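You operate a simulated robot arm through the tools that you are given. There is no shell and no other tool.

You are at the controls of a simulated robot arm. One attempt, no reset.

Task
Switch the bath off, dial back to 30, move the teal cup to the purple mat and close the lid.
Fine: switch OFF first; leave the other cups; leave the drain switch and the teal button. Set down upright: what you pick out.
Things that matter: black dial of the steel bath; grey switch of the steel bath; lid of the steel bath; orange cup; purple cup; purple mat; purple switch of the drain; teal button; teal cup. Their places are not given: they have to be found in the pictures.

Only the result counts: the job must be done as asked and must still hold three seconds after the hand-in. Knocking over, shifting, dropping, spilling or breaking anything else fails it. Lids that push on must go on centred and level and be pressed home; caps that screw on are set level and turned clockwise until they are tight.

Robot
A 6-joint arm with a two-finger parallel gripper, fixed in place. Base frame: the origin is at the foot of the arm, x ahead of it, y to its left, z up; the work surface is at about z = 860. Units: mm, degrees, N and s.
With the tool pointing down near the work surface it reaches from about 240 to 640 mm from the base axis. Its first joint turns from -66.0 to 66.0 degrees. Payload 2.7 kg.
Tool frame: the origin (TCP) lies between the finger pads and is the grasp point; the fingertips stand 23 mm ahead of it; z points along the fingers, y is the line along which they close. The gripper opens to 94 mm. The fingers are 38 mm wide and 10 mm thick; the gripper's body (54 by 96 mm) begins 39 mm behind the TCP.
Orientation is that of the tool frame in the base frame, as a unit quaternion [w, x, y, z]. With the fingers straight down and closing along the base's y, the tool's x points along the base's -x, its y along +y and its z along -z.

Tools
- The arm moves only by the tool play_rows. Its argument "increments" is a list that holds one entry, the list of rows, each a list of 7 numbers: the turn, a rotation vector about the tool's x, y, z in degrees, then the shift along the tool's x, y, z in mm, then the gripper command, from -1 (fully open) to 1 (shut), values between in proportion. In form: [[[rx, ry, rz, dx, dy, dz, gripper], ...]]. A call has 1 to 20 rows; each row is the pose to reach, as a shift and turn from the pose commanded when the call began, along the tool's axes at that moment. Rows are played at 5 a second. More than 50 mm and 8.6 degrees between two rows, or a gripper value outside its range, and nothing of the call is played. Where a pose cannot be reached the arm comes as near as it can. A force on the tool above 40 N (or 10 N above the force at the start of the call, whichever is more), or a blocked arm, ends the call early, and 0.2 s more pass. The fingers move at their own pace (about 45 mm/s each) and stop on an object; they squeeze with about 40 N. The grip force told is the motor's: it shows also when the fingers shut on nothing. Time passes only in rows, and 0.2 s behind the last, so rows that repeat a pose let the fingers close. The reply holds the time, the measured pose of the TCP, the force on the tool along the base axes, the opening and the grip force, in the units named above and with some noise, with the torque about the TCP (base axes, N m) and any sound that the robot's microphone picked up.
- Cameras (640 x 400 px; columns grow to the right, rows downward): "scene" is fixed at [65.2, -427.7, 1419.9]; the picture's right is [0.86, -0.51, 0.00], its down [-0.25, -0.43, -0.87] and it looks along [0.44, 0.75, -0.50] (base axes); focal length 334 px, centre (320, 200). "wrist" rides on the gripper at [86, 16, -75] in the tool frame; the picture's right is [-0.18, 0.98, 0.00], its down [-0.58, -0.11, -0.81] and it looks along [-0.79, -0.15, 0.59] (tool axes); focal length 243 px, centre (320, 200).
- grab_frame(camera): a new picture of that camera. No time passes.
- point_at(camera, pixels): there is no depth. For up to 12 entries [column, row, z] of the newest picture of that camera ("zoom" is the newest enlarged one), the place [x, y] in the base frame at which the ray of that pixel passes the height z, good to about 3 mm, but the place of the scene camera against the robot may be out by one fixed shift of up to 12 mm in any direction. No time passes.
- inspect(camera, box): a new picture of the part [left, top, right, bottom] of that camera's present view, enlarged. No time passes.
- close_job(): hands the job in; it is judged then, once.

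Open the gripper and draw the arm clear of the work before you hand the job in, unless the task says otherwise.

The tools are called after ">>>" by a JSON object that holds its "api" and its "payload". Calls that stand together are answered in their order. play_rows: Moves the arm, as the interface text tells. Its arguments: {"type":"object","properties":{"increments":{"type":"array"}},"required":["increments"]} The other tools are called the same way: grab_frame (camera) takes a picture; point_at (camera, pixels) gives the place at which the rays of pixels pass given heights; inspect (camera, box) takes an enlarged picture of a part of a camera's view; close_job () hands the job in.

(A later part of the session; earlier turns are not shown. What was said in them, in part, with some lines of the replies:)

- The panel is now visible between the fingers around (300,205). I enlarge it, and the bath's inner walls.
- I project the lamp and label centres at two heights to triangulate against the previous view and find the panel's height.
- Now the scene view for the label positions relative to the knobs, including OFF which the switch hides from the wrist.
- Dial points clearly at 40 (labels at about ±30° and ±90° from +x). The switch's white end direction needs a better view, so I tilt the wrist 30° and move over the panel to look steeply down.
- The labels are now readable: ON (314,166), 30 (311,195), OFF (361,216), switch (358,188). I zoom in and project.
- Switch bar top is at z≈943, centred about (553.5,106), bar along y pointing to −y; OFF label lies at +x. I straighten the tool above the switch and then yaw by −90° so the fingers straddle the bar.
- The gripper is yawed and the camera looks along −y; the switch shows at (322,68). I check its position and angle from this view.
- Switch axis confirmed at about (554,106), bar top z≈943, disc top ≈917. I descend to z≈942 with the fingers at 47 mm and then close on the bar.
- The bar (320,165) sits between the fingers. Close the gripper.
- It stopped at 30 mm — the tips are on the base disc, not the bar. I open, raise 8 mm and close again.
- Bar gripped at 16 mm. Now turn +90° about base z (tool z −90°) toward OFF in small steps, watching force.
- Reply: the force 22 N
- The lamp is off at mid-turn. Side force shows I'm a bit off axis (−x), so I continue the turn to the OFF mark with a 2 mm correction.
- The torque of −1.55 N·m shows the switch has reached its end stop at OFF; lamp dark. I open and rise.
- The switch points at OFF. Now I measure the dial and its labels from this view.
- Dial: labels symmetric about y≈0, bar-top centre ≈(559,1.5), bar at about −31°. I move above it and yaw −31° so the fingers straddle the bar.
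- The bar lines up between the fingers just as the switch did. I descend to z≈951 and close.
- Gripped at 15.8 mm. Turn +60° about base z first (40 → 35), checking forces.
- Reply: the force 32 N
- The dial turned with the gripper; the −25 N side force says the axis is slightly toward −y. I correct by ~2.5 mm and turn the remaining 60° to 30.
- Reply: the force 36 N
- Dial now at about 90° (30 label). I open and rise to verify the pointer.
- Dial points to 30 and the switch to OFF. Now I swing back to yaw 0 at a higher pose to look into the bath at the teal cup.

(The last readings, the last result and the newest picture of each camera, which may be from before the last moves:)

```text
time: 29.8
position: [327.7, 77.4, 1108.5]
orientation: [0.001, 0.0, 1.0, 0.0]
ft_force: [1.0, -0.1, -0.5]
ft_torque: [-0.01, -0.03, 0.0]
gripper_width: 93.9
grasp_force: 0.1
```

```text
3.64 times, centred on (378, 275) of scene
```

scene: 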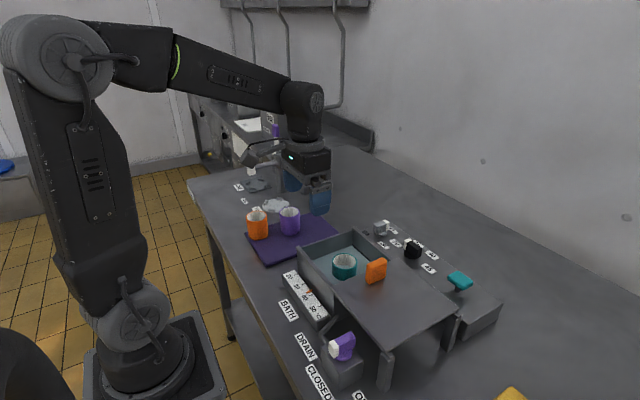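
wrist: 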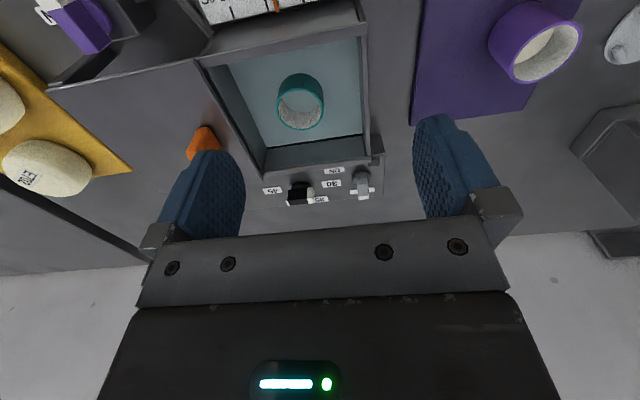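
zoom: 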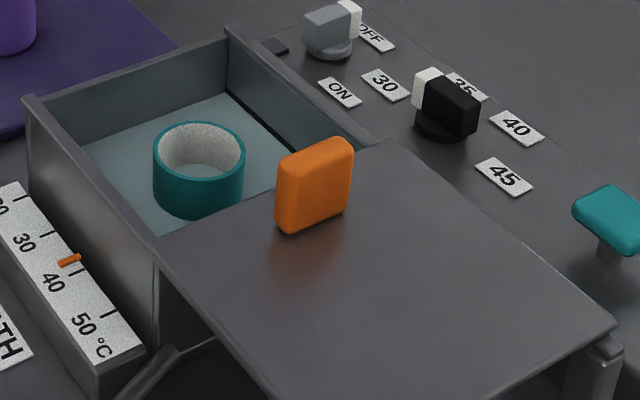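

I triangulate the cup's rim centre and diameter with both cameras, as well as the bath wall tops.

>>> {"api": "point_at", "payload": {"camera": "scene", "pixels": [[344.8, 261.3, 900], [344.8, 261.3, 920], [344.8, 261.3, 950], [297.9, 247.5, 940], [297.9, 247.5, 960], [353.2, 227.5, 960], [353.2, 227.5, 940], [333.5, 342, 960]]}}

>>> {"api": "inspect", "payload": {"camera": "wrist", "box": [160, 0, 416, 160]}}

>>> {"api": "point_at", "payload": {"camera": "zoom", "pixels": [[350, 272, 900], [350, 272, 920], [350, 272, 950], [290, 272, 920], [409, 268, 920], [347, 220, 920], [355, 326, 920], [518, 58, 940], [518, 58, 960], [525, 390, 960], [525, 390, 940], [88, 150, 960]]}}

```text
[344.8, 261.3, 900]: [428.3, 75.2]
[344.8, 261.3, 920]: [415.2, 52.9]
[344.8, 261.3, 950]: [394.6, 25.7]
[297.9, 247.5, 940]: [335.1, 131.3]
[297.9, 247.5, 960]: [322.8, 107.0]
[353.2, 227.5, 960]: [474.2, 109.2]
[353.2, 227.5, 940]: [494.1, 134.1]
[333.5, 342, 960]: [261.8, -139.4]
```

```text
2.50 times, centred on (288, 80) of wrist
```

zoom: 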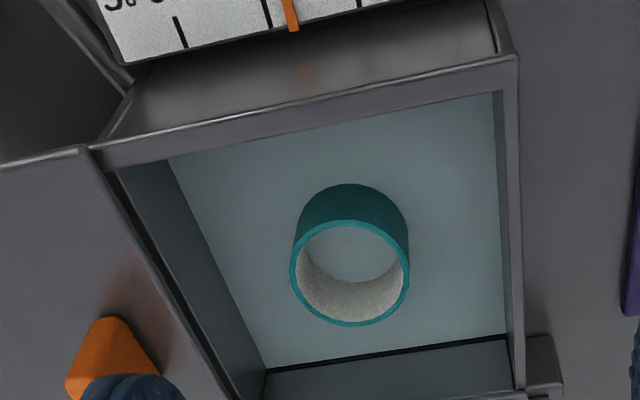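

```text
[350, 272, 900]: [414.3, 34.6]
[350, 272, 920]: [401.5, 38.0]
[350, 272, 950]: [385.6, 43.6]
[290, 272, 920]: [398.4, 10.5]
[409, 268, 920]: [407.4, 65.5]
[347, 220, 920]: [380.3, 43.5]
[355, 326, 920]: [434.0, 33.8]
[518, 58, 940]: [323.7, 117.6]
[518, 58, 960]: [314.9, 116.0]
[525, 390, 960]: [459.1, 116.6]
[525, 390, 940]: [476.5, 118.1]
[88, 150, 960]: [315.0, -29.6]
```

Teal cup: rim z≈929, centre ≈(397,40), Ø≈53; bath wall tops ≈948, opening x 326–463, y −28–110. Next I measure the purple cup, orange cup and mat corners to choose the placement.

>>> {"api": "point_at", "payload": {"camera": "wrist", "pixels": [[547, 53, 915], [547, 53, 930], [412, 124, 862], [527, 112, 862], [424, 0, 862], [500, 60, 862], [515, 82, 862]]}}

>>> {"api": "inspect", "payload": {"camera": "scene", "box": [232, 190, 360, 270]}}

>>> {"api": "inspect", "payload": {"camera": "wrist", "box": [400, 0, 640, 150]}}

```text
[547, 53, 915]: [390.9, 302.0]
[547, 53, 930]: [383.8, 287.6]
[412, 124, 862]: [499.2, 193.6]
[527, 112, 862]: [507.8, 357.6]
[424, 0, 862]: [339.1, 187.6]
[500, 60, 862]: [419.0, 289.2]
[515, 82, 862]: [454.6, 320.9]
```

```text
5.00 times, centred on (296, 230) of scene
```

zoom: 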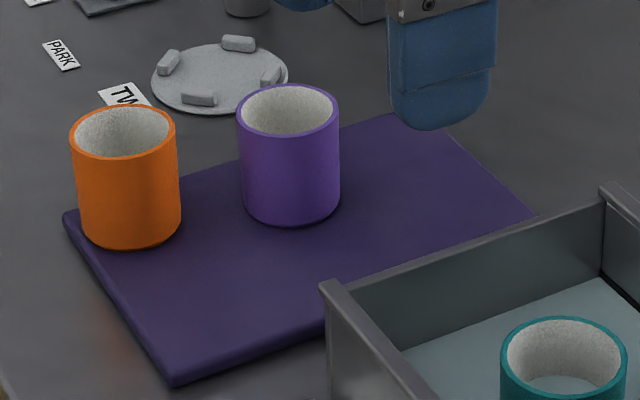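

```text
2.67 times, centred on (520, 75) of wrist
```

zoom: 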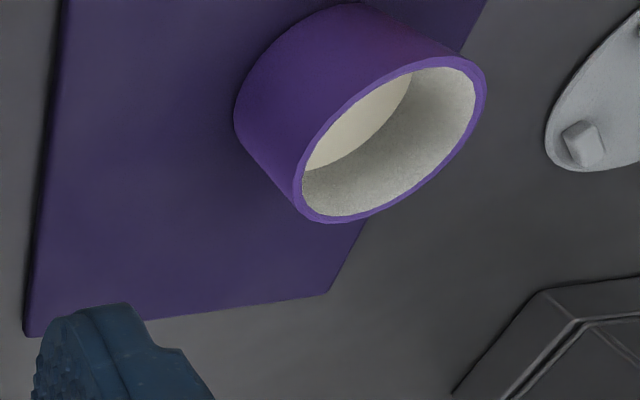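

>>> {"api": "point_at", "payload": {"camera": "scene", "pixels": [[289.6, 212, 915], [289.6, 212, 930], [256.6, 216, 915], [256.6, 216, 930], [266, 267, 864], [245, 233, 864], [339, 233, 864], [311, 213, 864], [290, 235, 864], [258, 239.5, 864]]}}

```text
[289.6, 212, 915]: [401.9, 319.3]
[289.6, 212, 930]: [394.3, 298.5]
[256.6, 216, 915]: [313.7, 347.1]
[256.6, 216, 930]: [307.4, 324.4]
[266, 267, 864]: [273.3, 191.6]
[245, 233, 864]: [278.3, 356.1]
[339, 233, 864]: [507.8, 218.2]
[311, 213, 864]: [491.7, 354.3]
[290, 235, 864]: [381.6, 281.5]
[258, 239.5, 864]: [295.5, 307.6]
```

Mat spans about x 262–500, y 188–352; purple cup ≈(386,292), orange ≈(297,324). I'll place the teal cup near (455,228). First I go above the teal cup with fingers at ~80 mm.

>>> {"api": "play_rows", "payload": {"increments": [[[0, 0, 0, -17, -9, 22, -0.7], [0, 0, 0, -35, -19, 45, -0.7], [0, 0, 0, -52, -28, 70, -0.7], [0, 0, 0, -69.3, -37.4, 95, -0.7], [0, 0, 0, -69.3, -37.4, 108, -0.7], [0, 0, 0, -69.3, -37.4, 108, -0.7]]]}}

>>> {"api": "grab_frame", "payload": {"camera": "wrist"}}

>>> {"api": "inspect", "payload": {"camera": "scene", "box": [270, 180, 430, 300]}}

```text
time: 31.2
position: [398.2, 39.7, 999.9]
orientation: [0.001, -0.001, 1.0, 0.0]
ft_force: [-0.4, -0.1, 1.0]
ft_torque: [0.01, 0.01, -0.02]
gripper_width: 79.7
grasp_force: 0.0
```

```text
taken
```

wrist: 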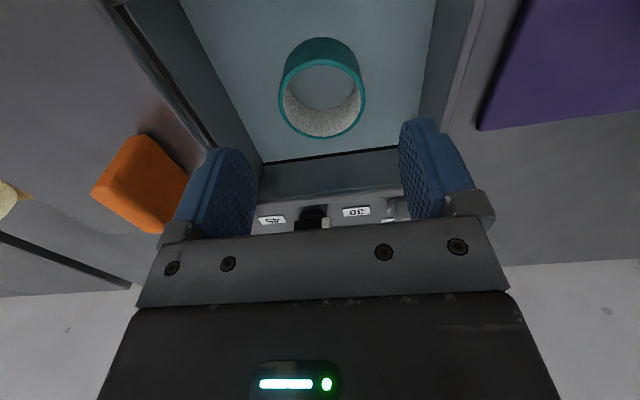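

```text
3.33 times, centred on (350, 240) of scene
```

zoom: 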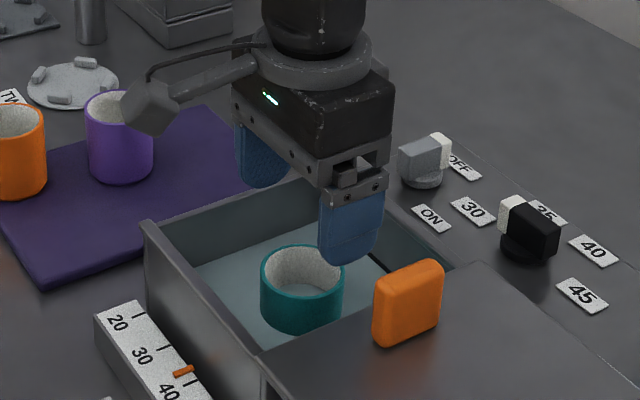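

>>> {"api": "point_at", "payload": {"camera": "wrist", "pixels": [[322, 99, 929], [281, 100, 929], [364, 98, 929], [320, 62, 929], [325, 136, 929], [130, 0, 955], [215, 145, 955], [145, 185, 985], [150, 232, 955]]}}

```text
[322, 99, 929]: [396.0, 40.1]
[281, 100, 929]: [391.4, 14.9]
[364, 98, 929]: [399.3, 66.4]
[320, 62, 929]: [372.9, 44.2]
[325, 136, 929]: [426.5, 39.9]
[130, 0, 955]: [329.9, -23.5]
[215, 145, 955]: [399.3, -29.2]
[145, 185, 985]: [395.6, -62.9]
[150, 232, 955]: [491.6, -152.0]
```

Cup centre (398.5,40.5), Ø≈52 — well aligned. I descend to z≈912 with clearance to both sides.

>>> {"api": "play_rows", "payload": {"increments": [[[0, 0, 0, -0.5, 0.5, 25, -0.7], [0, 0, 0, -0.5, 0.5, 50, -0.7], [0, 0, 0, -0.5, 0.5, 70, -0.7], [0, 0, 0, -0.5, 0.5, 80, -0.7], [0, 0, 0, -0.5, 0.5, 87, -0.7], [0, 0, 0, -0.5, 0.5, 87, -0.7]]]}}

>>> {"api": "grab_frame", "payload": {"camera": "wrist"}}

>>> {"api": "inspect", "payload": {"camera": "scene", "box": [270, 180, 430, 300]}}

```text
time: 32.6
position: [398.7, 40.4, 913.7]
orientation: [0.0, -0.001, 1.0, -0.001]
ft_force: [0.3, -0.2, -0.1]
ft_torque: [0.01, -0.02, 0.01]
gripper_width: 79.9
grasp_force: 0.0
```

```text
taken
```

wrist: 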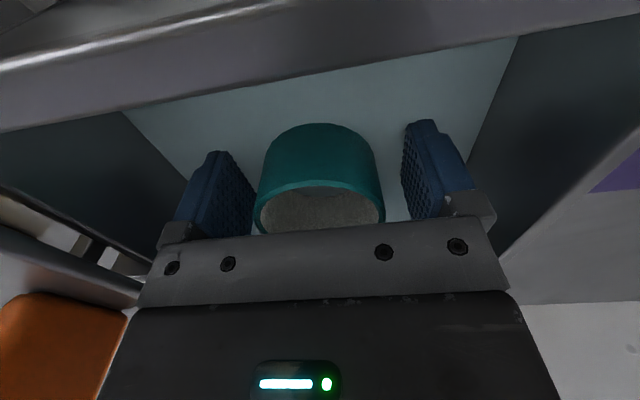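

```text
3.33 times, centred on (350, 240) of scene
```

zoom: 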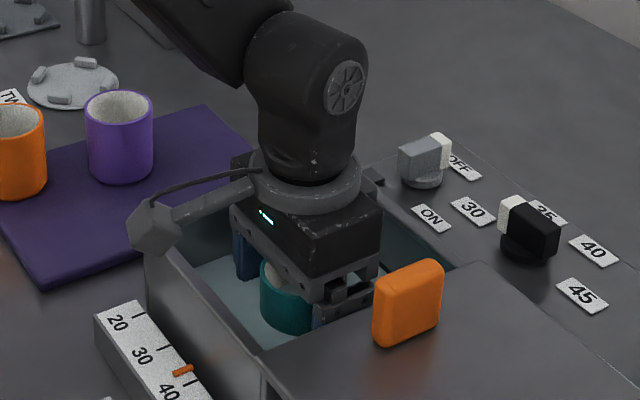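

The cup is centred between the fingers. Close and hold.

>>> {"api": "play_rows", "payload": {"increments": [[[0, 0, 0, 0, 0, 0, -0.3], [0, 0, 0, 0, 0, 0, 0.3], [0, 0, 0, 0, 0, 0, 1], [0, 0, 0, 0, 0, 0, 1], [0, 0, 0, 0, 0, 0, 1]]]}}

```text
time: 33.8
position: [398.0, 40.6, 913.3]
orientation: [0.0, -0.001, 1.0, 0.0]
ft_force: [-0.3, 0.2, -0.1]
ft_torque: [0.06, 0.01, -0.01]
gripper_width: 53.9
grasp_force: 39.5
```

Gripped at 53.9 mm with 39.5 N. Lift straight up slowly to z≈1035.

>>> {"api": "play_rows", "payload": {"increments": [[[0, 0, 0, 0, 0, -5, 1], [0, 0, 0, 0, 0, -15, 1], [0, 0, 0, 0, 0, -30, 1], [0, 0, 0, 0, 0, -45, 1], [0, 0, 0, 0, 0, -60, 1], [0, 0, 0, 0, 0, -75, 1], [0, 0, 0, 0, 0, -90, 1], [0, 0, 0, 0, 0, -105, 1], [0, 0, 0, 0, 0, -116, 1], [0, 0, 0, 0, 0, -122, 1], [0, 0, 0, 0, 0, -122, 1]]]}}

>>> {"api": "grab_frame", "payload": {"camera": "wrist"}}

>>> {"api": "inspect", "payload": {"camera": "scene", "box": [230, 160, 438, 290]}}

```text
time: 36.2
position: [399.6, 39.8, 1036.7]
orientation: [0.0, -0.002, 1.0, 0.0]
ft_force: [0.8, -0.2, -0.2]
ft_torque: [-0.01, -0.01, 0.02]
gripper_width: 53.8
grasp_force: 40.0
```

```text
taken
```

wrist: 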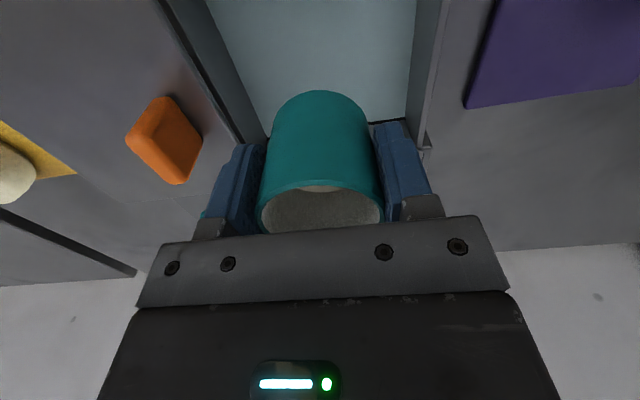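

```text
3.08 times, centred on (334, 225) of scene
```

zoom: 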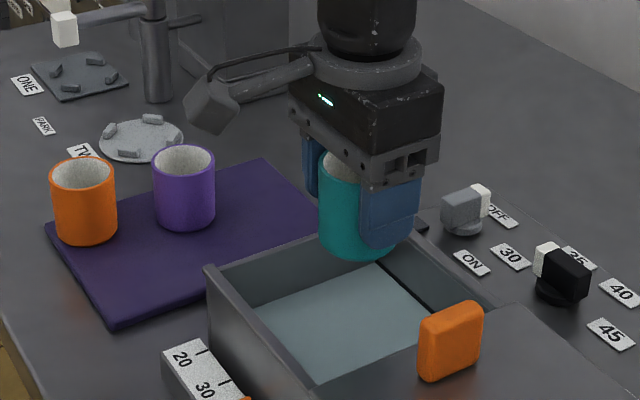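

Cup lifted upright and clear of the walls. Carry it over to (455,228) above the mat.

>>> {"api": "play_rows", "payload": {"increments": [[[0, 0, 0, -3, 10, 0, 1], [0, 0, 0, -9, 30, 0, 1], [0, 0, 0, -16, 54, 0, 1], [0, 0, 0, -24, 80, 0, 1], [0, 0, 0, -32, 106, 0, 1], [0, 0, 0, -40, 132, 0, 1], [0, 0, 0, -47, 156, 0, 1], [0, 0, 0, -53, 176, 0, 1], [0, 0, 0, -55.5, 186, 0, 1], [0, 0, 0, -56, 188, 0, 1], [0, 0, 0, -56, 188, 0, 1]]]}}

>>> {"api": "grab_frame", "payload": {"camera": "wrist"}}

>>> {"api": "inspect", "payload": {"camera": "scene", "box": [230, 140, 422, 260]}}

```text
time: 38.6
position: [453.6, 229.6, 1035.3]
orientation: [0.0, -0.001, 1.0, 0.0]
ft_force: [-0.3, 0.4, -1.0]
ft_torque: [0.02, 0.02, -0.03]
gripper_width: 53.4
grasp_force: 40.3
```

```text
taken
```

wrist: 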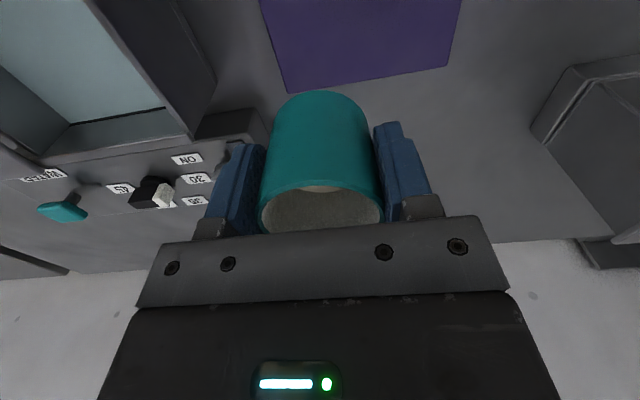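

```text
3.33 times, centred on (326, 200) of scene
```

zoom: 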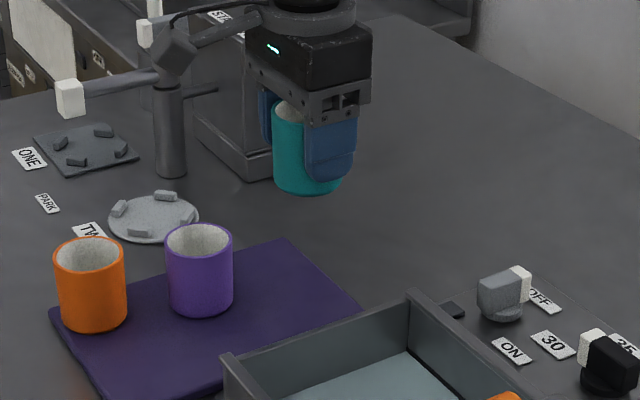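

I check the far mat edge from this pose to confirm the cup's landing spot lies well inside the mat.

>>> {"api": "point_at", "payload": {"camera": "wrist", "pixels": [[290, 92, 864], [447, 66, 864], [260, 0, 864], [460, 0, 864]]}}

```text
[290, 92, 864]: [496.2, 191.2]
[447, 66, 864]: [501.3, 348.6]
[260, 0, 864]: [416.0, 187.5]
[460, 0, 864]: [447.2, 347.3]
```

Mat far edge x≈498, y 189–349. I nudge to (452,235) and descend to z≈918, then feel for contact.

>>> {"api": "play_rows", "payload": {"increments": [[[0, 0, 0, 1, 3, 15, 1], [0, 0, 0, 2, 5, 35, 1], [0, 0, 0, 2, 5, 55, 1], [0, 0, 0, 2, 5, 75, 1], [0, 0, 0, 2, 5, 92, 1], [0, 0, 0, 2, 5, 105, 1], [0, 0, 0, 2, 5, 113, 1], [0, 0, 0, 2, 5, 117, 1], [0, 0, 0, 2, 5, 117, 1]]]}}

>>> {"api": "inspect", "payload": {"camera": "scene", "box": [260, 160, 388, 240]}}

>>> {"api": "grab_frame", "payload": {"camera": "wrist"}}

```text
time: 40.6
position: [451.9, 232.9, 919.2]
orientation: [0.0, -0.001, 1.0, -0.001]
ft_force: [0.3, -0.4, -1.3]
ft_torque: [-0.02, 0.01, 0.03]
gripper_width: 53.4
grasp_force: 40.0
```

```text
5.00 times, centred on (324, 200) of scene
```

zoom: 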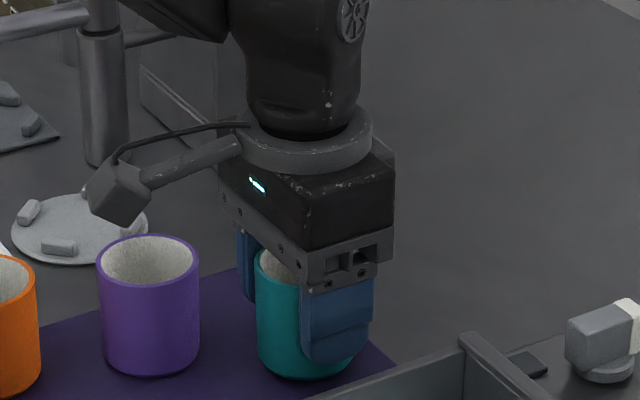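

```text
taken
```

wrist: 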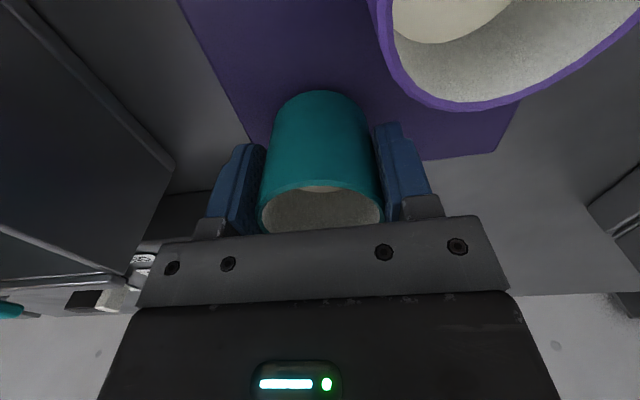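

No contact yet (force ~0). I descend in 2 mm steps.

>>> {"api": "play_rows", "payload": {"increments": [[[0, 0, 0, 0, 0, 2, 1], [0, 0, 0, 0, 0, 4, 1], [0, 0, 0, 0, 0, 6, 1], [0, 0, 0, 0, 0, 6, 1]]]}}

```text
time: 41.6
position: [452.0, 232.7, 912.9]
orientation: [0.0, 0.0, 1.0, 0.0]
ft_force: [-0.9, -0.6, 2.5]
ft_torque: [0.02, 0.01, 0.04]
gripper_width: 53.2
grasp_force: 40.5
```

>>> {"api": "play_rows", "payload": {"increments": [[[0, 0, 0, 0, 0, 1, 1], [0, 0, 0, 0, 0, 1.5, 1], [0, 0, 0, 0, 0, 1.5, 1]]]}}

>>> {"api": "inspect", "payload": {"camera": "scene", "box": [260, 160, 388, 240]}}

```text
time: 42.4
position: [452.9, 233.3, 912.6]
orientation: [0.002, 0.0, 1.0, 0.001]
ft_force: [-6.9, -3.9, 28.1]
ft_torque: [-0.16, 0.23, -0.1]
gripper_width: 53.4
grasp_force: 40.0
```

```text
5.00 times, centred on (324, 200) of scene
```

zoom: 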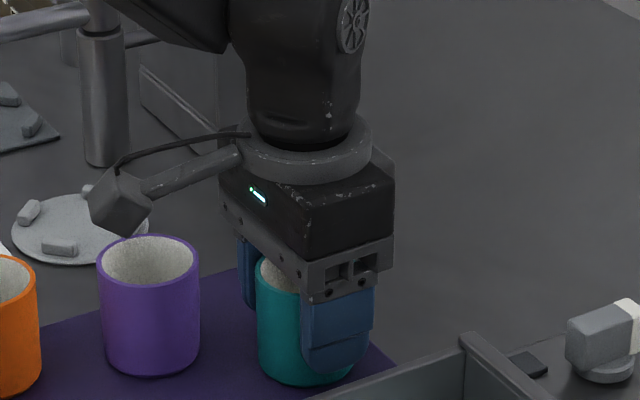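

Contact: 28 N at z≈912.6, so the cup stands on the mat. I relieve 1.2 mm and open to ~72 mm.

>>> {"api": "play_rows", "payload": {"increments": [[[0, 0, 0, 0, 0, -1.2, 1], [0, 0, 0, 0, 0, -1.2, 1]]]}}

>>> {"api": "play_rows", "payload": {"increments": [[[0, 0, 0, 0, 0, 0, -0.3], [0, 0, 0, 0, 0, 0, -0.53], [0, 0, 0, 0, 0, 0, -0.53], [0, 0, 0, 0, 0, 0, -0.53]]]}}

>>> {"api": "grab_frame", "payload": {"camera": "wrist"}}

>>> {"api": "inspect", "payload": {"camera": "scene", "box": [260, 160, 388, 240]}}

```text
time: 43.0
position: [453.9, 234.4, 913.0]
orientation: [0.001, -0.001, 1.0, 0.0]
ft_force: [3.3, 0.5, 21.3]
ft_torque: [0.01, -0.1, -0.05]
gripper_width: 53.3
grasp_force: 40.4
```

```text
time: 44.0
position: [452.2, 233.2, 912.1]
orientation: [0.0, -0.001, 1.0, 0.0]
ft_force: [0.2, 0.3, 0.6]
ft_torque: [0.02, 0.01, -0.01]
gripper_width: 72.1
grasp_force: 0.0
```

```text
taken
```

wrist: 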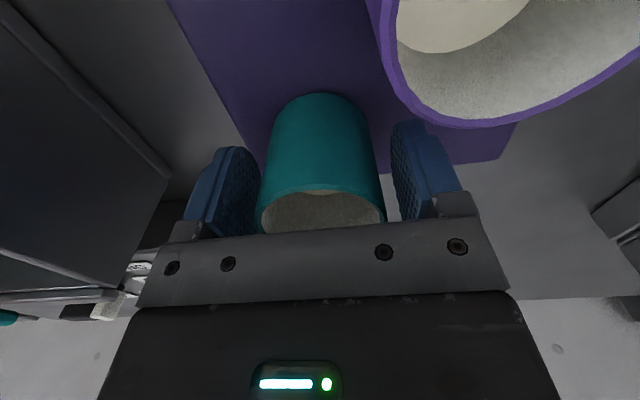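

```text
5.00 times, centred on (324, 200) of scene
```

zoom: 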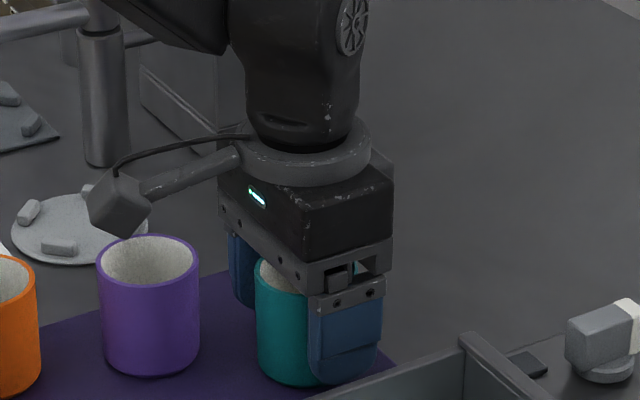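

The cup stands free. I rise straight up to z≈1060.

>>> {"api": "play_rows", "payload": {"increments": [[[0, 0, 0, 0, 0, -8, -0.53], [0, 0, 0, 0, 0, -25, -0.53], [0, 0, 0, 0, 0, -55, -0.53], [0, 0, 0, 0, 0, -95, -0.53], [0, 0, 0, 0, 0, -140, -0.53], [0, 0, 0, 0, 0, -150, -0.53]]]}}

>>> {"api": "grab_frame", "payload": {"camera": "scene"}}

>>> {"api": "inspect", "payload": {"camera": "scene", "box": [230, 180, 470, 330]}}

```text
time: 45.4
position: [449.9, 232.1, 1063.0]
orientation: [0.0, -0.002, 1.0, 0.001]
ft_force: [0.1, 0.3, 0.5]
ft_torque: [0.01, 0.0, 0.0]
gripper_width: 71.9
grasp_force: 0.1
```

```text
taken
```

scene: 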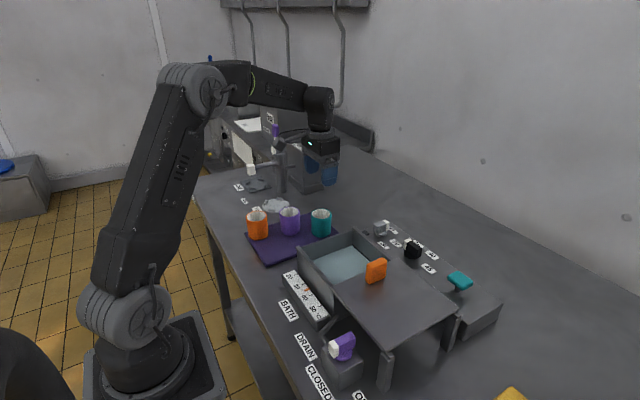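

```text
2.67 times, centred on (350, 255) of scene
```

zoom: 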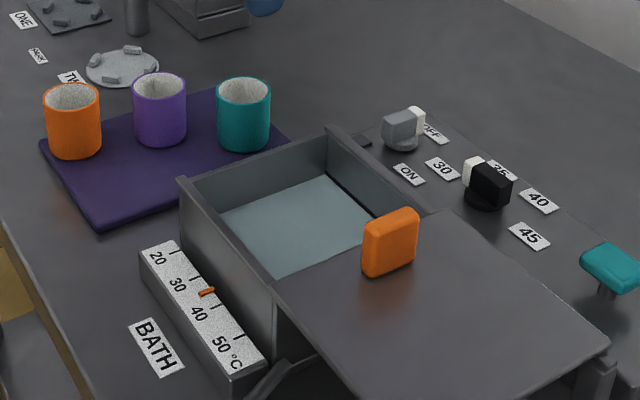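

Teal cup stands upright on the mat; temperature marker slowly cooling. Now the lid: I move to a pose with a clear wrist view of the orange handle.

>>> {"api": "play_rows", "payload": {"increments": [[[0, 0, 0, 15, -30, -5, -0.53], [0, 0, 0, 30, -60, -10, -0.53], [0, 0, 0, 45, -90, -15, -0.53], [0, 0, 0, 60, -120, -20, -0.53], [0, 0, 0, 75, -150, -20, -0.53], [0, 0, 0, 90, -180, -20, -0.53], [0, 0, 0, 105, -210, -20, -0.53], [0, 0, 0, 120, -242, -20, -0.53], [0, 0, 0, 120, -242, -20, -0.53]]]}}

>>> {"api": "grab_frame", "payload": {"camera": "wrist"}}

>>> {"api": "grab_frame", "payload": {"camera": "scene"}}

```text
time: 47.4
position: [332.4, -12.5, 1083.6]
orientation: [0.0, -0.001, 1.0, -0.001]
ft_force: [0.4, 0.3, -0.4]
ft_torque: [0.03, 0.03, 0.0]
gripper_width: 72.0
grasp_force: 0.0
```

```text
taken
```

wrist: 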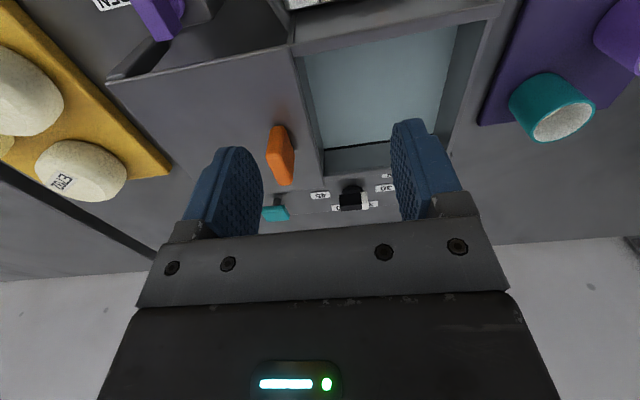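

```text
taken
```

scene: 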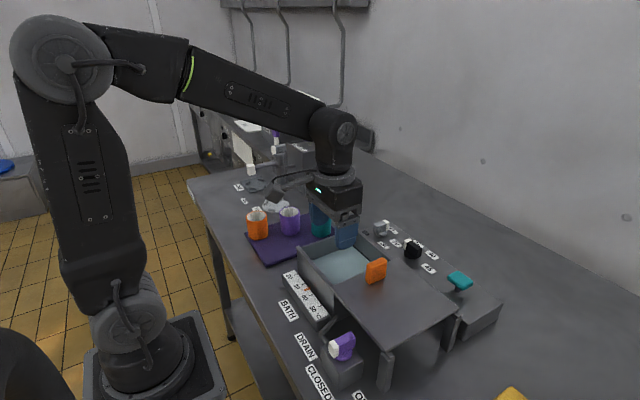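

>>> {"api": "inspect", "payload": {"camera": "wrist", "box": [90, 0, 410, 200]}}

>>> {"api": "inspect", "payload": {"camera": "scene", "box": [340, 245, 420, 295]}}

>>> {"api": "inspect", "payload": {"camera": "wrist", "box": [240, 110, 340, 200]}}

```text
2.00 times, centred on (250, 100) of wrist
```

zoom: 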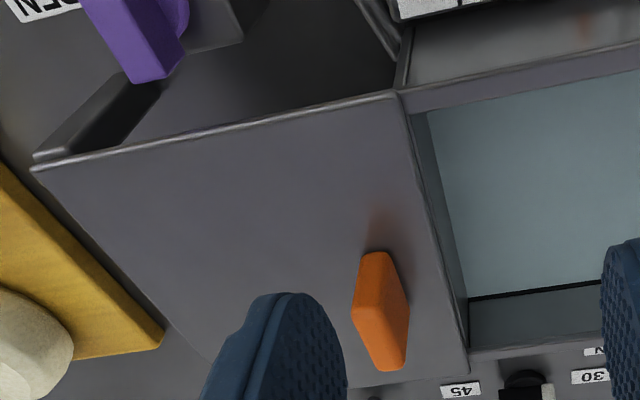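

```text
8.00 times, centred on (380, 270) of scene
```

zoom: 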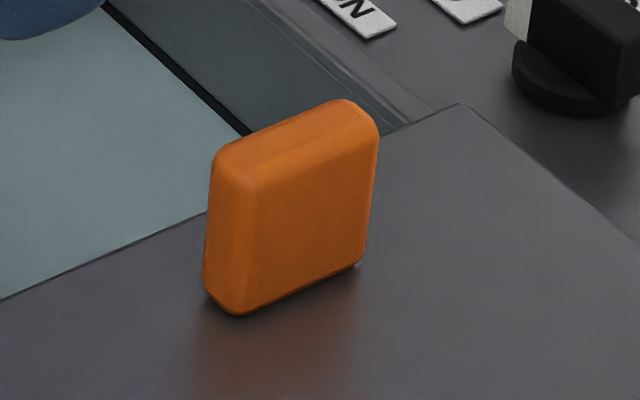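

```text
4.44 times, centred on (290, 155) of wrist
```

zoom: 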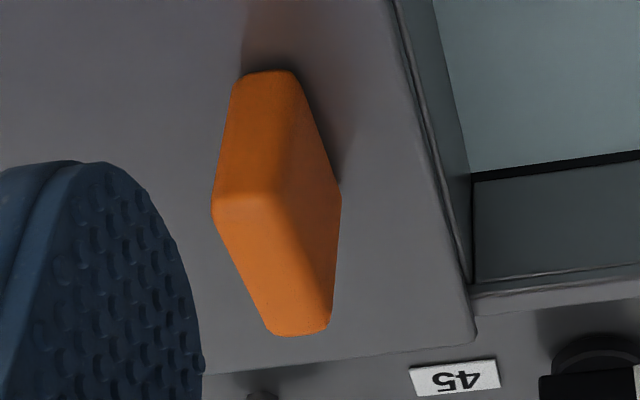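

>>> {"api": "point_at", "payload": {"camera": "wrist", "pixels": [[279.2, 169.6, 980], [279.2, 169.6, 1000], [266.4, 153.9, 990], [280.5, 155, 990], [281, 185.4, 990], [277, 127, 953], [287.5, 46, 953], [325, 185, 953], [106, 84, 953]]}}

>>> {"api": "point_at", "payload": {"camera": "scene", "pixels": [[377.25, 262.25, 980], [377.25, 262.25, 1000], [370, 284, 953], [384.5, 278.5, 953], [376, 259.5, 953]]}}

```text
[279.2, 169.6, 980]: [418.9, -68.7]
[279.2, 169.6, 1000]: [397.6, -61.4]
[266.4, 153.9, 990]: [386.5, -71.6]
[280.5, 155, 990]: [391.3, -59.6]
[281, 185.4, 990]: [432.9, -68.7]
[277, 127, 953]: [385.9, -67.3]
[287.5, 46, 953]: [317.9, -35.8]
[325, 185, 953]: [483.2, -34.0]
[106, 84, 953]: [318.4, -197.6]
```

```text
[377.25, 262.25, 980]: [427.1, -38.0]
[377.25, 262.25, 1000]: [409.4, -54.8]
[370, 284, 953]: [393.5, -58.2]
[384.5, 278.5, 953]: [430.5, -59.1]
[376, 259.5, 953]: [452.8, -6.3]
```

Handle top z≈998, centre ≈(398,−62), thin along y; lid spans y −198…−35 and needs to slide ~150 mm in +y. I move above and descend to z≈985 straddling the handle.

>>> {"api": "play_rows", "payload": {"increments": [[[0, 0, 0, -16, -12, 5, 0], [0, 0, 0, -32, -25, 10, 0], [0, 0, 0, -48, -37, 16, 0], [0, 0, 0, -65, -49.5, 23, 0], [0, 0, 0, -65, -49.5, 23, 0]]]}}

>>> {"api": "grab_frame", "payload": {"camera": "wrist"}}

>>> {"api": "inspect", "payload": {"camera": "scene", "box": [320, 190, 448, 290]}}

```text
time: 48.6
position: [397.8, -60.8, 1059.3]
orientation: [0.0, -0.001, 1.0, 0.0]
ft_force: [-0.3, 0.5, -1.1]
ft_torque: [0.01, 0.01, 0.02]
gripper_width: 47.1
grasp_force: 0.0
```

```text
taken
```

wrist: 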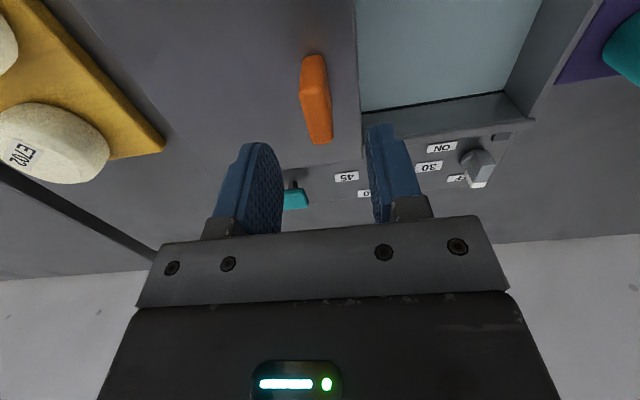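

```text
4.00 times, centred on (384, 240) of scene
```

zoom: 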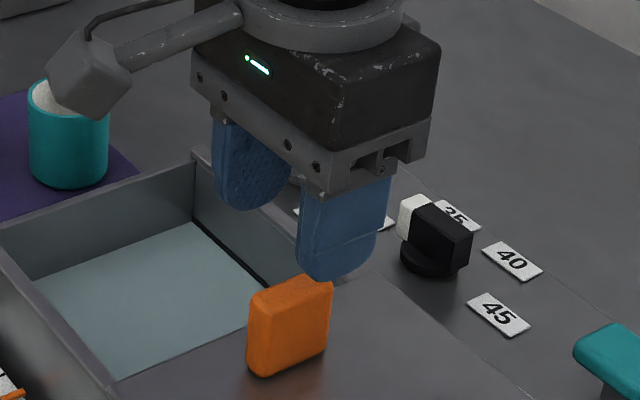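

>>> {"api": "point_at", "payload": {"camera": "wrist", "pixels": [[316, 115, 997], [302, 95, 997], [326, 92, 997], [320, 142, 997], [313, 56, 955], [357, 60, 953]]}}

>>> {"api": "inspect", "payload": {"camera": "wrist", "box": [270, 40, 370, 160]}}

```text
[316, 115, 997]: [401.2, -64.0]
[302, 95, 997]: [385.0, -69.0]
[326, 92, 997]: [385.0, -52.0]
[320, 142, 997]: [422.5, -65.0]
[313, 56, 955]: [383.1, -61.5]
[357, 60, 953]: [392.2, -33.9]
```

```text
3.33 times, centred on (320, 100) of wrist
```

zoom: 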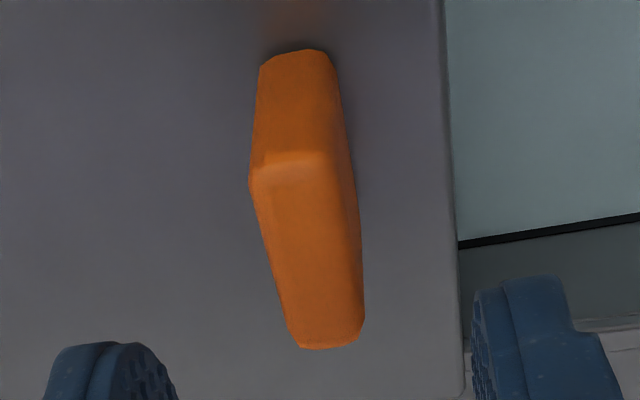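

Handle centre ≈(402,−62.5). Descend to z≈985 between the clear fingers, then close.

>>> {"api": "play_rows", "payload": {"increments": [[[0, 0, 0, -4, -1.5, 20, 0], [0, 0, 0, -4, -1.5, 40, 0], [0, 0, 0, -4, -1.5, 55, 0], [0, 0, 0, -4, -1.5, 66, 0], [0, 0, 0, -4, -1.5, 74, 0], [0, 0, 0, -4, -1.5, 74, 0]]]}}

>>> {"api": "grab_frame", "payload": {"camera": "wrist"}}

>>> {"api": "inspect", "payload": {"camera": "scene", "box": [320, 200, 448, 300]}}

```text
time: 50.0
position: [400.8, -59.2, 986.3]
orientation: [0.0, -0.001, 1.0, 0.0]
ft_force: [-2.1, -0.3, 6.8]
ft_torque: [0.09, 0.16, 0.0]
gripper_width: 47.0
grasp_force: 0.0
```

```text
taken
```

wrist: 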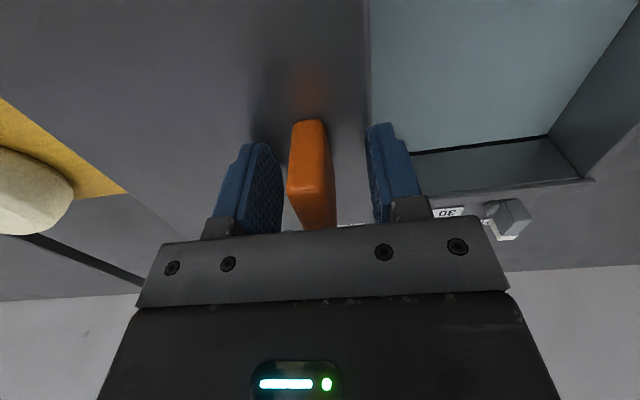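

```text
4.00 times, centred on (384, 250) of scene
```

zoom: 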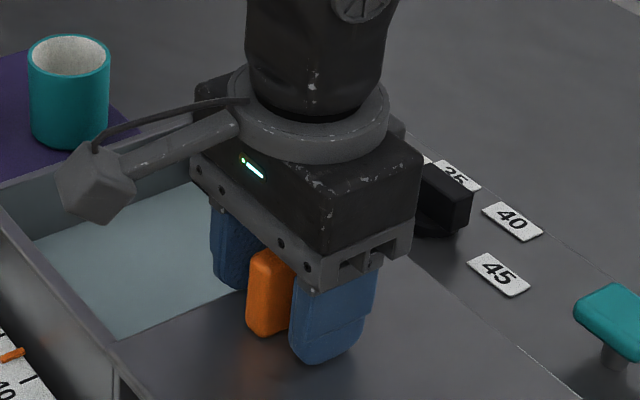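

A 6.8 N upward force suggests the tips are touching the lid; I raise 4 mm and close on the handle.

>>> {"api": "play_rows", "payload": {"increments": [[[0, 0, 0, 0, 0, -4, 0], [0, 0, 0, 0, -1.5, -4, 0.3], [0, 0, 0, 0, -1.5, -4, 0.7], [0, 0, 0, 0, -1.5, -4, 1], [0, 0, 0, 0, -1.5, -4, 1], [0, 0, 0, 0, -1.5, -4, 1]]]}}

```text
time: 51.4
position: [401.4, -60.5, 989.7]
orientation: [-0.001, 0.0, 1.0, 0.001]
ft_force: [1.2, -2.9, -1.5]
ft_torque: [-0.02, 0.3, -0.36]
gripper_width: 15.7
grasp_force: 45.3
```

Handle gripped (15.7 mm). I slide it +y 40 mm first and check the force and that the lid follows level.

>>> {"api": "play_rows", "payload": {"increments": [[[0, 0, 0, 0, 4, 0, 1], [0, 0, 0, 0, 12, 0, 1], [0, 0, 0, 0, 22, 0, 1], [0, 0, 0, 0, 32, 0, 1], [0, 0, 0, 0, 40, 0, 1], [0, 0, 0, 0, 40, 0, 1]]]}}

>>> {"api": "grab_frame", "payload": {"camera": "scene"}}

>>> {"api": "inspect", "payload": {"camera": "scene", "box": [270, 200, 510, 350]}}

```text
time: 52.8
position: [402.0, -21.5, 990.1]
orientation: [0.0, -0.001, 1.0, 0.0]
ft_force: [-2.2, -0.9, -14.1]
ft_torque: [-0.13, -1.26, -0.49]
gripper_width: 16.1
grasp_force: 45.1
```

```text
taken
```

scene: 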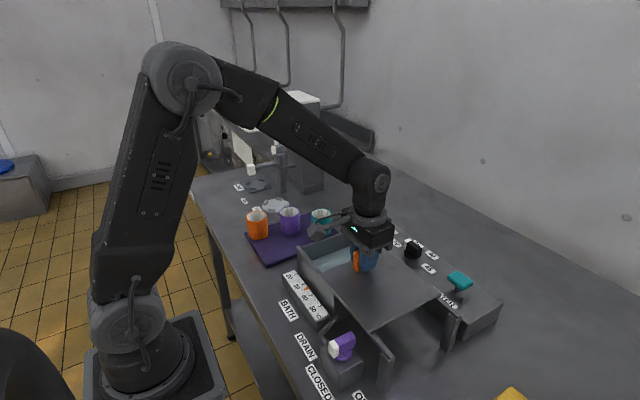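

```text
2.67 times, centred on (390, 275) of scene
```

zoom: 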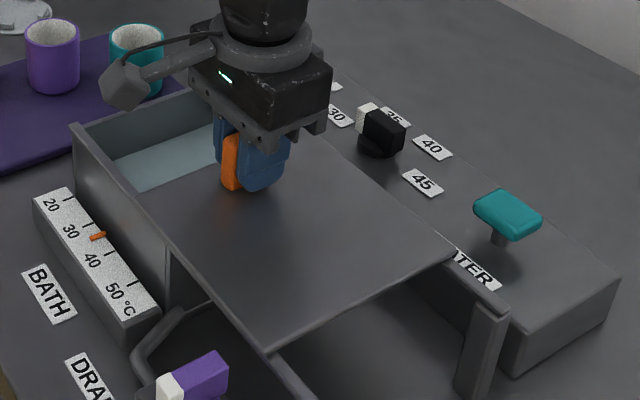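

The lid follows on its rails. A −14 N vertical force suggests I'm pulling up slightly, so I lower 1 mm while continuing +60 mm.

>>> {"api": "play_rows", "payload": {"increments": [[[0, 0, 0, 0, 4, 0.5, 1], [0, 0, 0, 0, 12, 1, 1], [0, 0, 0, 0, 22, 1, 1], [0, 0, 0, 0, 32, 1, 1], [0, 0, 0, 0, 42, 1, 1], [0, 0, 0, 0, 52, 1, 1], [0, 0, 0, 0, 60, 1, 1], [0, 0, 0, 0, 60, 1, 1]]]}}

>>> {"api": "inspect", "payload": {"camera": "scene", "box": [270, 200, 510, 350]}}

```text
time: 54.6
position: [402.5, 40.6, 989.1]
orientation: [0.002, 0.0, 1.0, 0.0]
ft_force: [-10.0, -0.6, 17.6]
ft_torque: [-0.05, -1.26, -0.78]
gripper_width: 15.6
grasp_force: 45.4
```

```text
2.67 times, centred on (390, 275) of scene
```

zoom: 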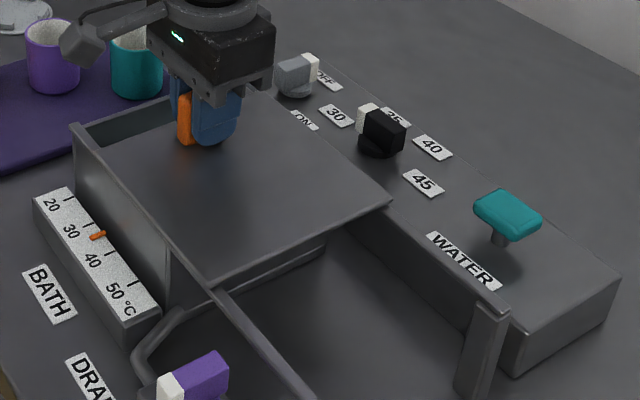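

Lid is nearly covering; I raise 0.5 mm to reduce pressing and slide a further 36 mm, watching for the stop.

>>> {"api": "play_rows", "payload": {"increments": [[[0, 0, 0, 0, 4, -0.5, 1], [0, 0, 0, 0, 12, -0.5, 1], [0, 0, 0, 0, 20, -0.5, 1], [0, 0, 0, 0, 28, -0.5, 1], [0, 0, 0, 0, 34, -0.5, 1], [0, 0, 0, 0, 36, -0.5, 1], [0, 0, 0, 0, 36, -0.5, 1]]]}}

>>> {"api": "inspect", "payload": {"camera": "scene", "box": [260, 190, 420, 290]}}

>>> {"api": "grab_frame", "payload": {"camera": "wrist"}}

```text
time: 56.2
position: [401.5, 76.3, 989.6]
orientation: [-0.001, 0.0, 1.0, 0.001]
ft_force: [-9.6, -0.3, 6.2]
ft_torque: [0.1, -1.15, -0.72]
gripper_width: 15.9
grasp_force: 45.1
```

```text
4.00 times, centred on (340, 240) of scene
```

zoom: 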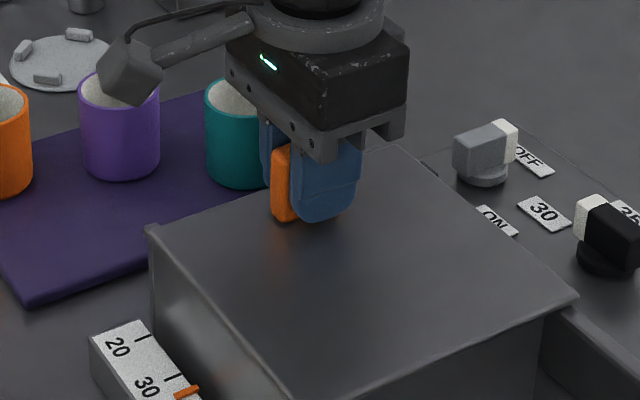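

```text
taken
```

wrist: 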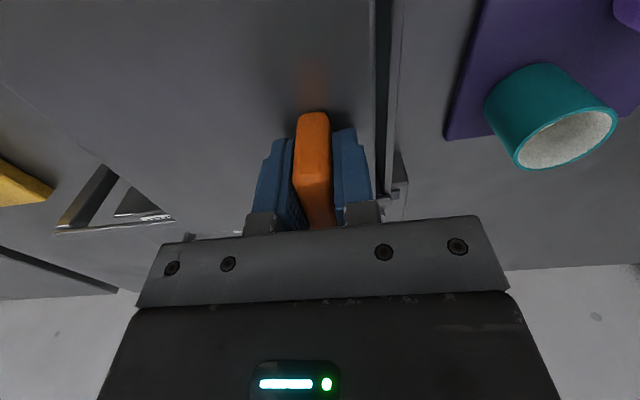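

A thin dark gap (383,80) of roughly 5–10 mm remains. I advance in 2 mm steps, up to 14 mm, until the stop.

>>> {"api": "play_rows", "payload": {"increments": [[[0, 0, 0, 0, 2, 0, 1], [0, 0, 0, 0, 4, 0, 1], [0, 0, 0, 0, 6, 0, 1], [0, 0, 0, 0, 8, 0, 1], [0, 0, 0, 0, 8, 0, 1]]]}}

>>> {"api": "grab_frame", "payload": {"camera": "wrist"}}

>>> {"api": "inspect", "payload": {"camera": "wrist", "box": [340, 0, 440, 200]}}

```text
time: 57.4
position: [401.8, 82.1, 988.9]
orientation: [0.001, -0.001, 1.0, 0.0]
ft_force: [-3.8, 0.2, 13.6]
ft_torque: [-0.1, 1.02, -0.69]
gripper_width: 15.9
grasp_force: 44.6
```

```text
taken
```

wrist: 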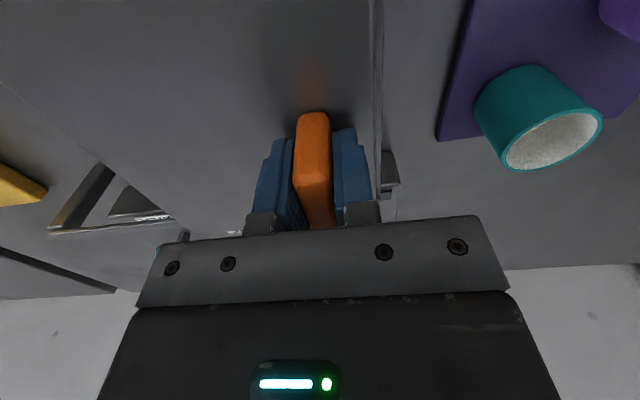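

```text
2.00 times, centred on (390, 100) of wrist
```

zoom: 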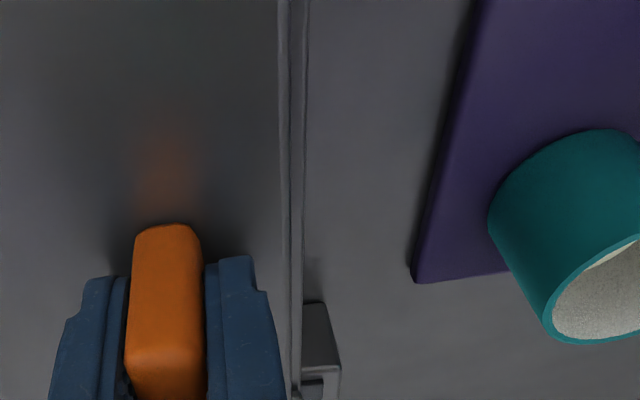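

The gap has closed but no stop felt yet in y. I continue in 2 mm steps.

>>> {"api": "play_rows", "payload": {"increments": [[[0, 0, 0, 0, 2, 0, 1], [0, 0, 0, 0, 4, 0, 1], [0, 0, 0, 0, 6, 0, 1], [0, 0, 0, 0, 6, 0, 1]]]}}

>>> {"api": "inspect", "payload": {"camera": "wrist", "box": [340, 0, 440, 200]}}

>>> {"api": "inspect", "payload": {"camera": "scene", "box": [260, 190, 420, 290]}}

```text
time: 58.4
position: [402.2, 89.0, 989.5]
orientation: [-0.001, -0.001, 1.0, -0.001]
ft_force: [-12.3, -6.3, 3.2]
ft_torque: [0.37, -1.44, -0.59]
gripper_width: 16.0
grasp_force: 44.5
```

```text
2.00 times, centred on (390, 100) of wrist
```

zoom: 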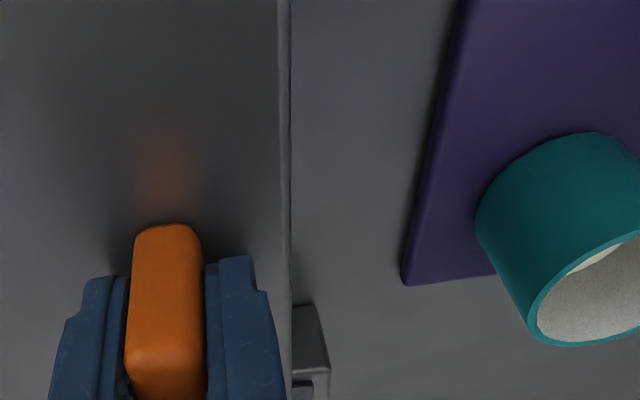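

```text
4.00 times, centred on (340, 240) of scene
```

zoom: 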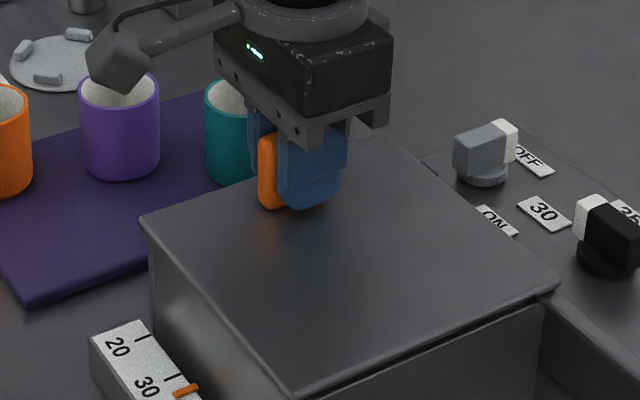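

Lid edge looks flush and −6 N appeared in y. I push 2 mm more to confirm the stop.

>>> {"api": "play_rows", "payload": {"increments": [[[0, 0, 0, 0, 1, 0, 1], [0, 0, 0, 0, 2, 0, 1], [0, 0, 0, 0, 2, 0, 1]]]}}

```text
time: 59.2
position: [402.2, 88.5, 988.8]
orientation: [-0.001, 0.0, 1.0, -0.002]
ft_force: [-4.6, -30.0, 5.8]
ft_torque: [0.86, 0.6, -0.2]
gripper_width: 16.0
grasp_force: 45.1
```

−30 N with no travel: the lid is at its end stop, fully closed. I open and rise straight up.

>>> {"api": "play_rows", "payload": {"increments": [[[0, 0, 0, 0, 0, 0, 0.3], [0, 0, 0, 0, 0, 0, 0], [0, 0, 0, 0, 0, 0, 0], [0, 0, 0, 0, 0, -10, 0], [0, 0, 0, 0, 0, -35, 0], [0, 0, 0, 0, 0, -75, 0], [0, 0, 0, 0, 0, -115, 0], [0, 0, 0, 0, 0, -115, 0]]]}}

>>> {"api": "grab_frame", "payload": {"camera": "wrist"}}

>>> {"api": "inspect", "payload": {"camera": "scene", "box": [240, 190, 500, 350]}}

```text
time: 61.0
position: [401.2, 91.6, 1103.7]
orientation: [0.001, -0.001, 1.0, -0.001]
ft_force: [0.9, 0.2, -0.3]
ft_torque: [-0.03, 0.04, 0.0]
gripper_width: 47.0
grasp_force: 0.0
```

```text
taken
```

wrist: 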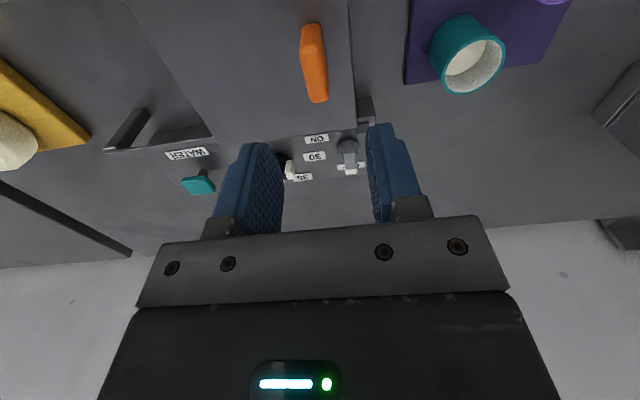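

```text
2.46 times, centred on (370, 270) of scene
```

zoom: 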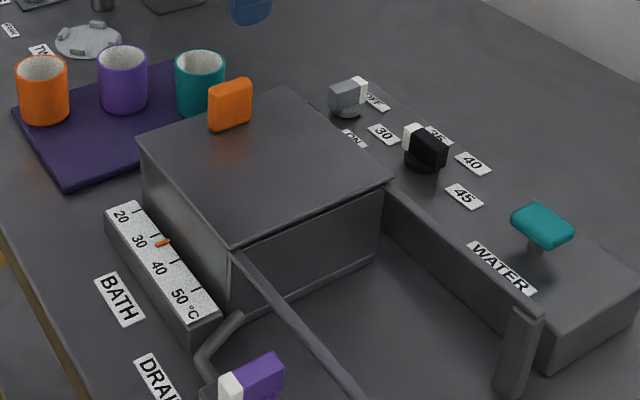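

Lid closed flush, switch OFF, dial at 30, teal cup upright on the mat. I open and draw the arm back to the starting area, clear of the work, then verify.

>>> {"api": "play_rows", "payload": {"increments": [[[0, 0, 0, 15, 10, -30, -0.5], [0, 0, 0, 35, 25, -60, -1], [0, 0, 0, 55, 40, -90, -1], [0, 0, 0, 75, 60, -115, -1], [0, 0, 0, 95, 80, -135, -1], [0, 0, 0, 100, 100, -140, -1], [0, 0, 0, 100, 110, -140, -1], [0, 0, 0, 100, 110, -140, -1]]]}}

>>> {"api": "grab_frame", "payload": {"camera": "scene"}}

>>> {"api": "inspect", "payload": {"camera": "scene", "box": [340, 200, 500, 300]}}

>>> {"api": "inspect", "payload": {"camera": "scene", "box": [230, 180, 390, 290]}}

>>> {"api": "grab_frame", "payload": {"camera": "wrist"}}

```text
time: 62.8
position: [301.4, 200.5, 1242.3]
orientation: [0.0, -0.001, 1.0, 0.0]
ft_force: [-0.2, -0.6, -0.1]
ft_torque: [-0.01, -0.01, -0.03]
gripper_width: 94.0
grasp_force: 0.1
```

```text
taken
```

scene: 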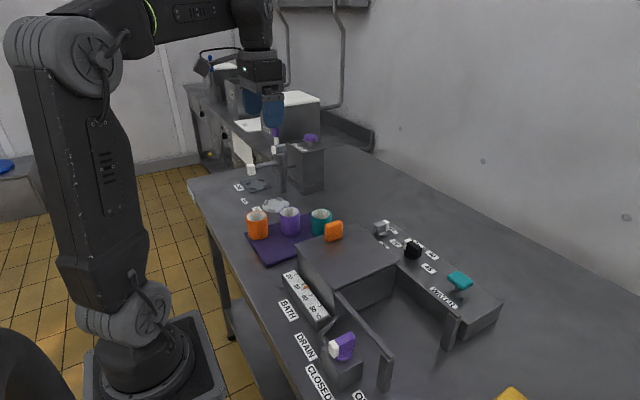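

```text
4.00 times, centred on (420, 250) of scene
```

zoom: 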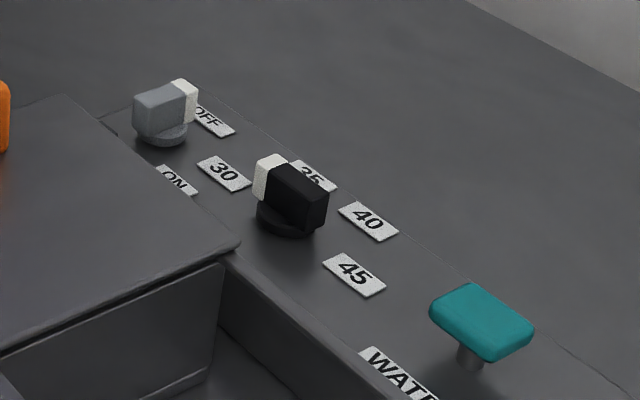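

```text
3.64 times, centred on (310, 235) of scene
```

zoom: 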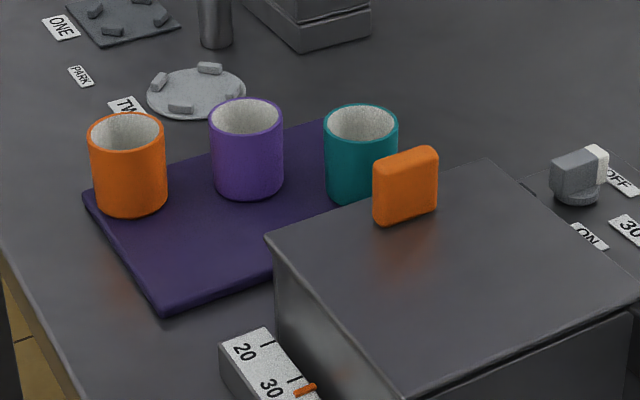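

```text
taken
```

wrist: 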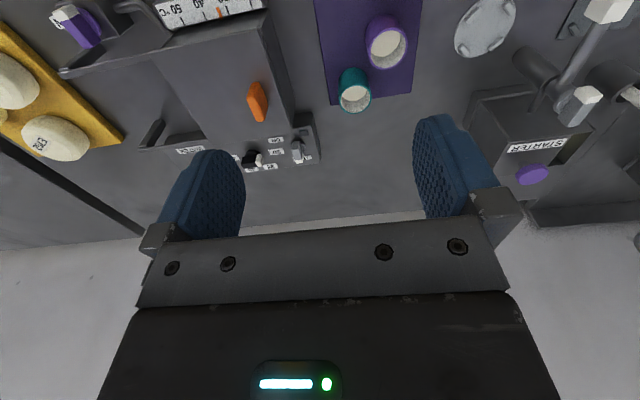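

The final pictures show the switch at OFF with its lamp dark, the dial at 30, and the teal cup upright on the purple mat. The lid is shut, and the other cups, the drain switch and the teal button look untouched. The arm is clear with the gripper open, so I hand the job in.

>>> {"api": "close_job", "payload": {}}

```text
The job is handed in.
```

The job is handed in, and the last pictures show all four parts done. I don't have the judge's verdict.

- **Switch:** I turned the bath off first. The grey switch reached its end stop at OFF and the lamp went dark.
- **Dial:** the black dial now points at 30. It was at 40, and the bath's temperature marker was still drifting down when I finished.
- **Cup:** the teal cup stands upright on the purple mat. It sits beside the purple and orange cups, which I did not touch.
- **Lid:** I slid the bath lid to its end stop, and it covers the bath completely.

I did not touch the drain switch or the teal button. Before handing in, I opened the gripper and drew the arm clear of the work.
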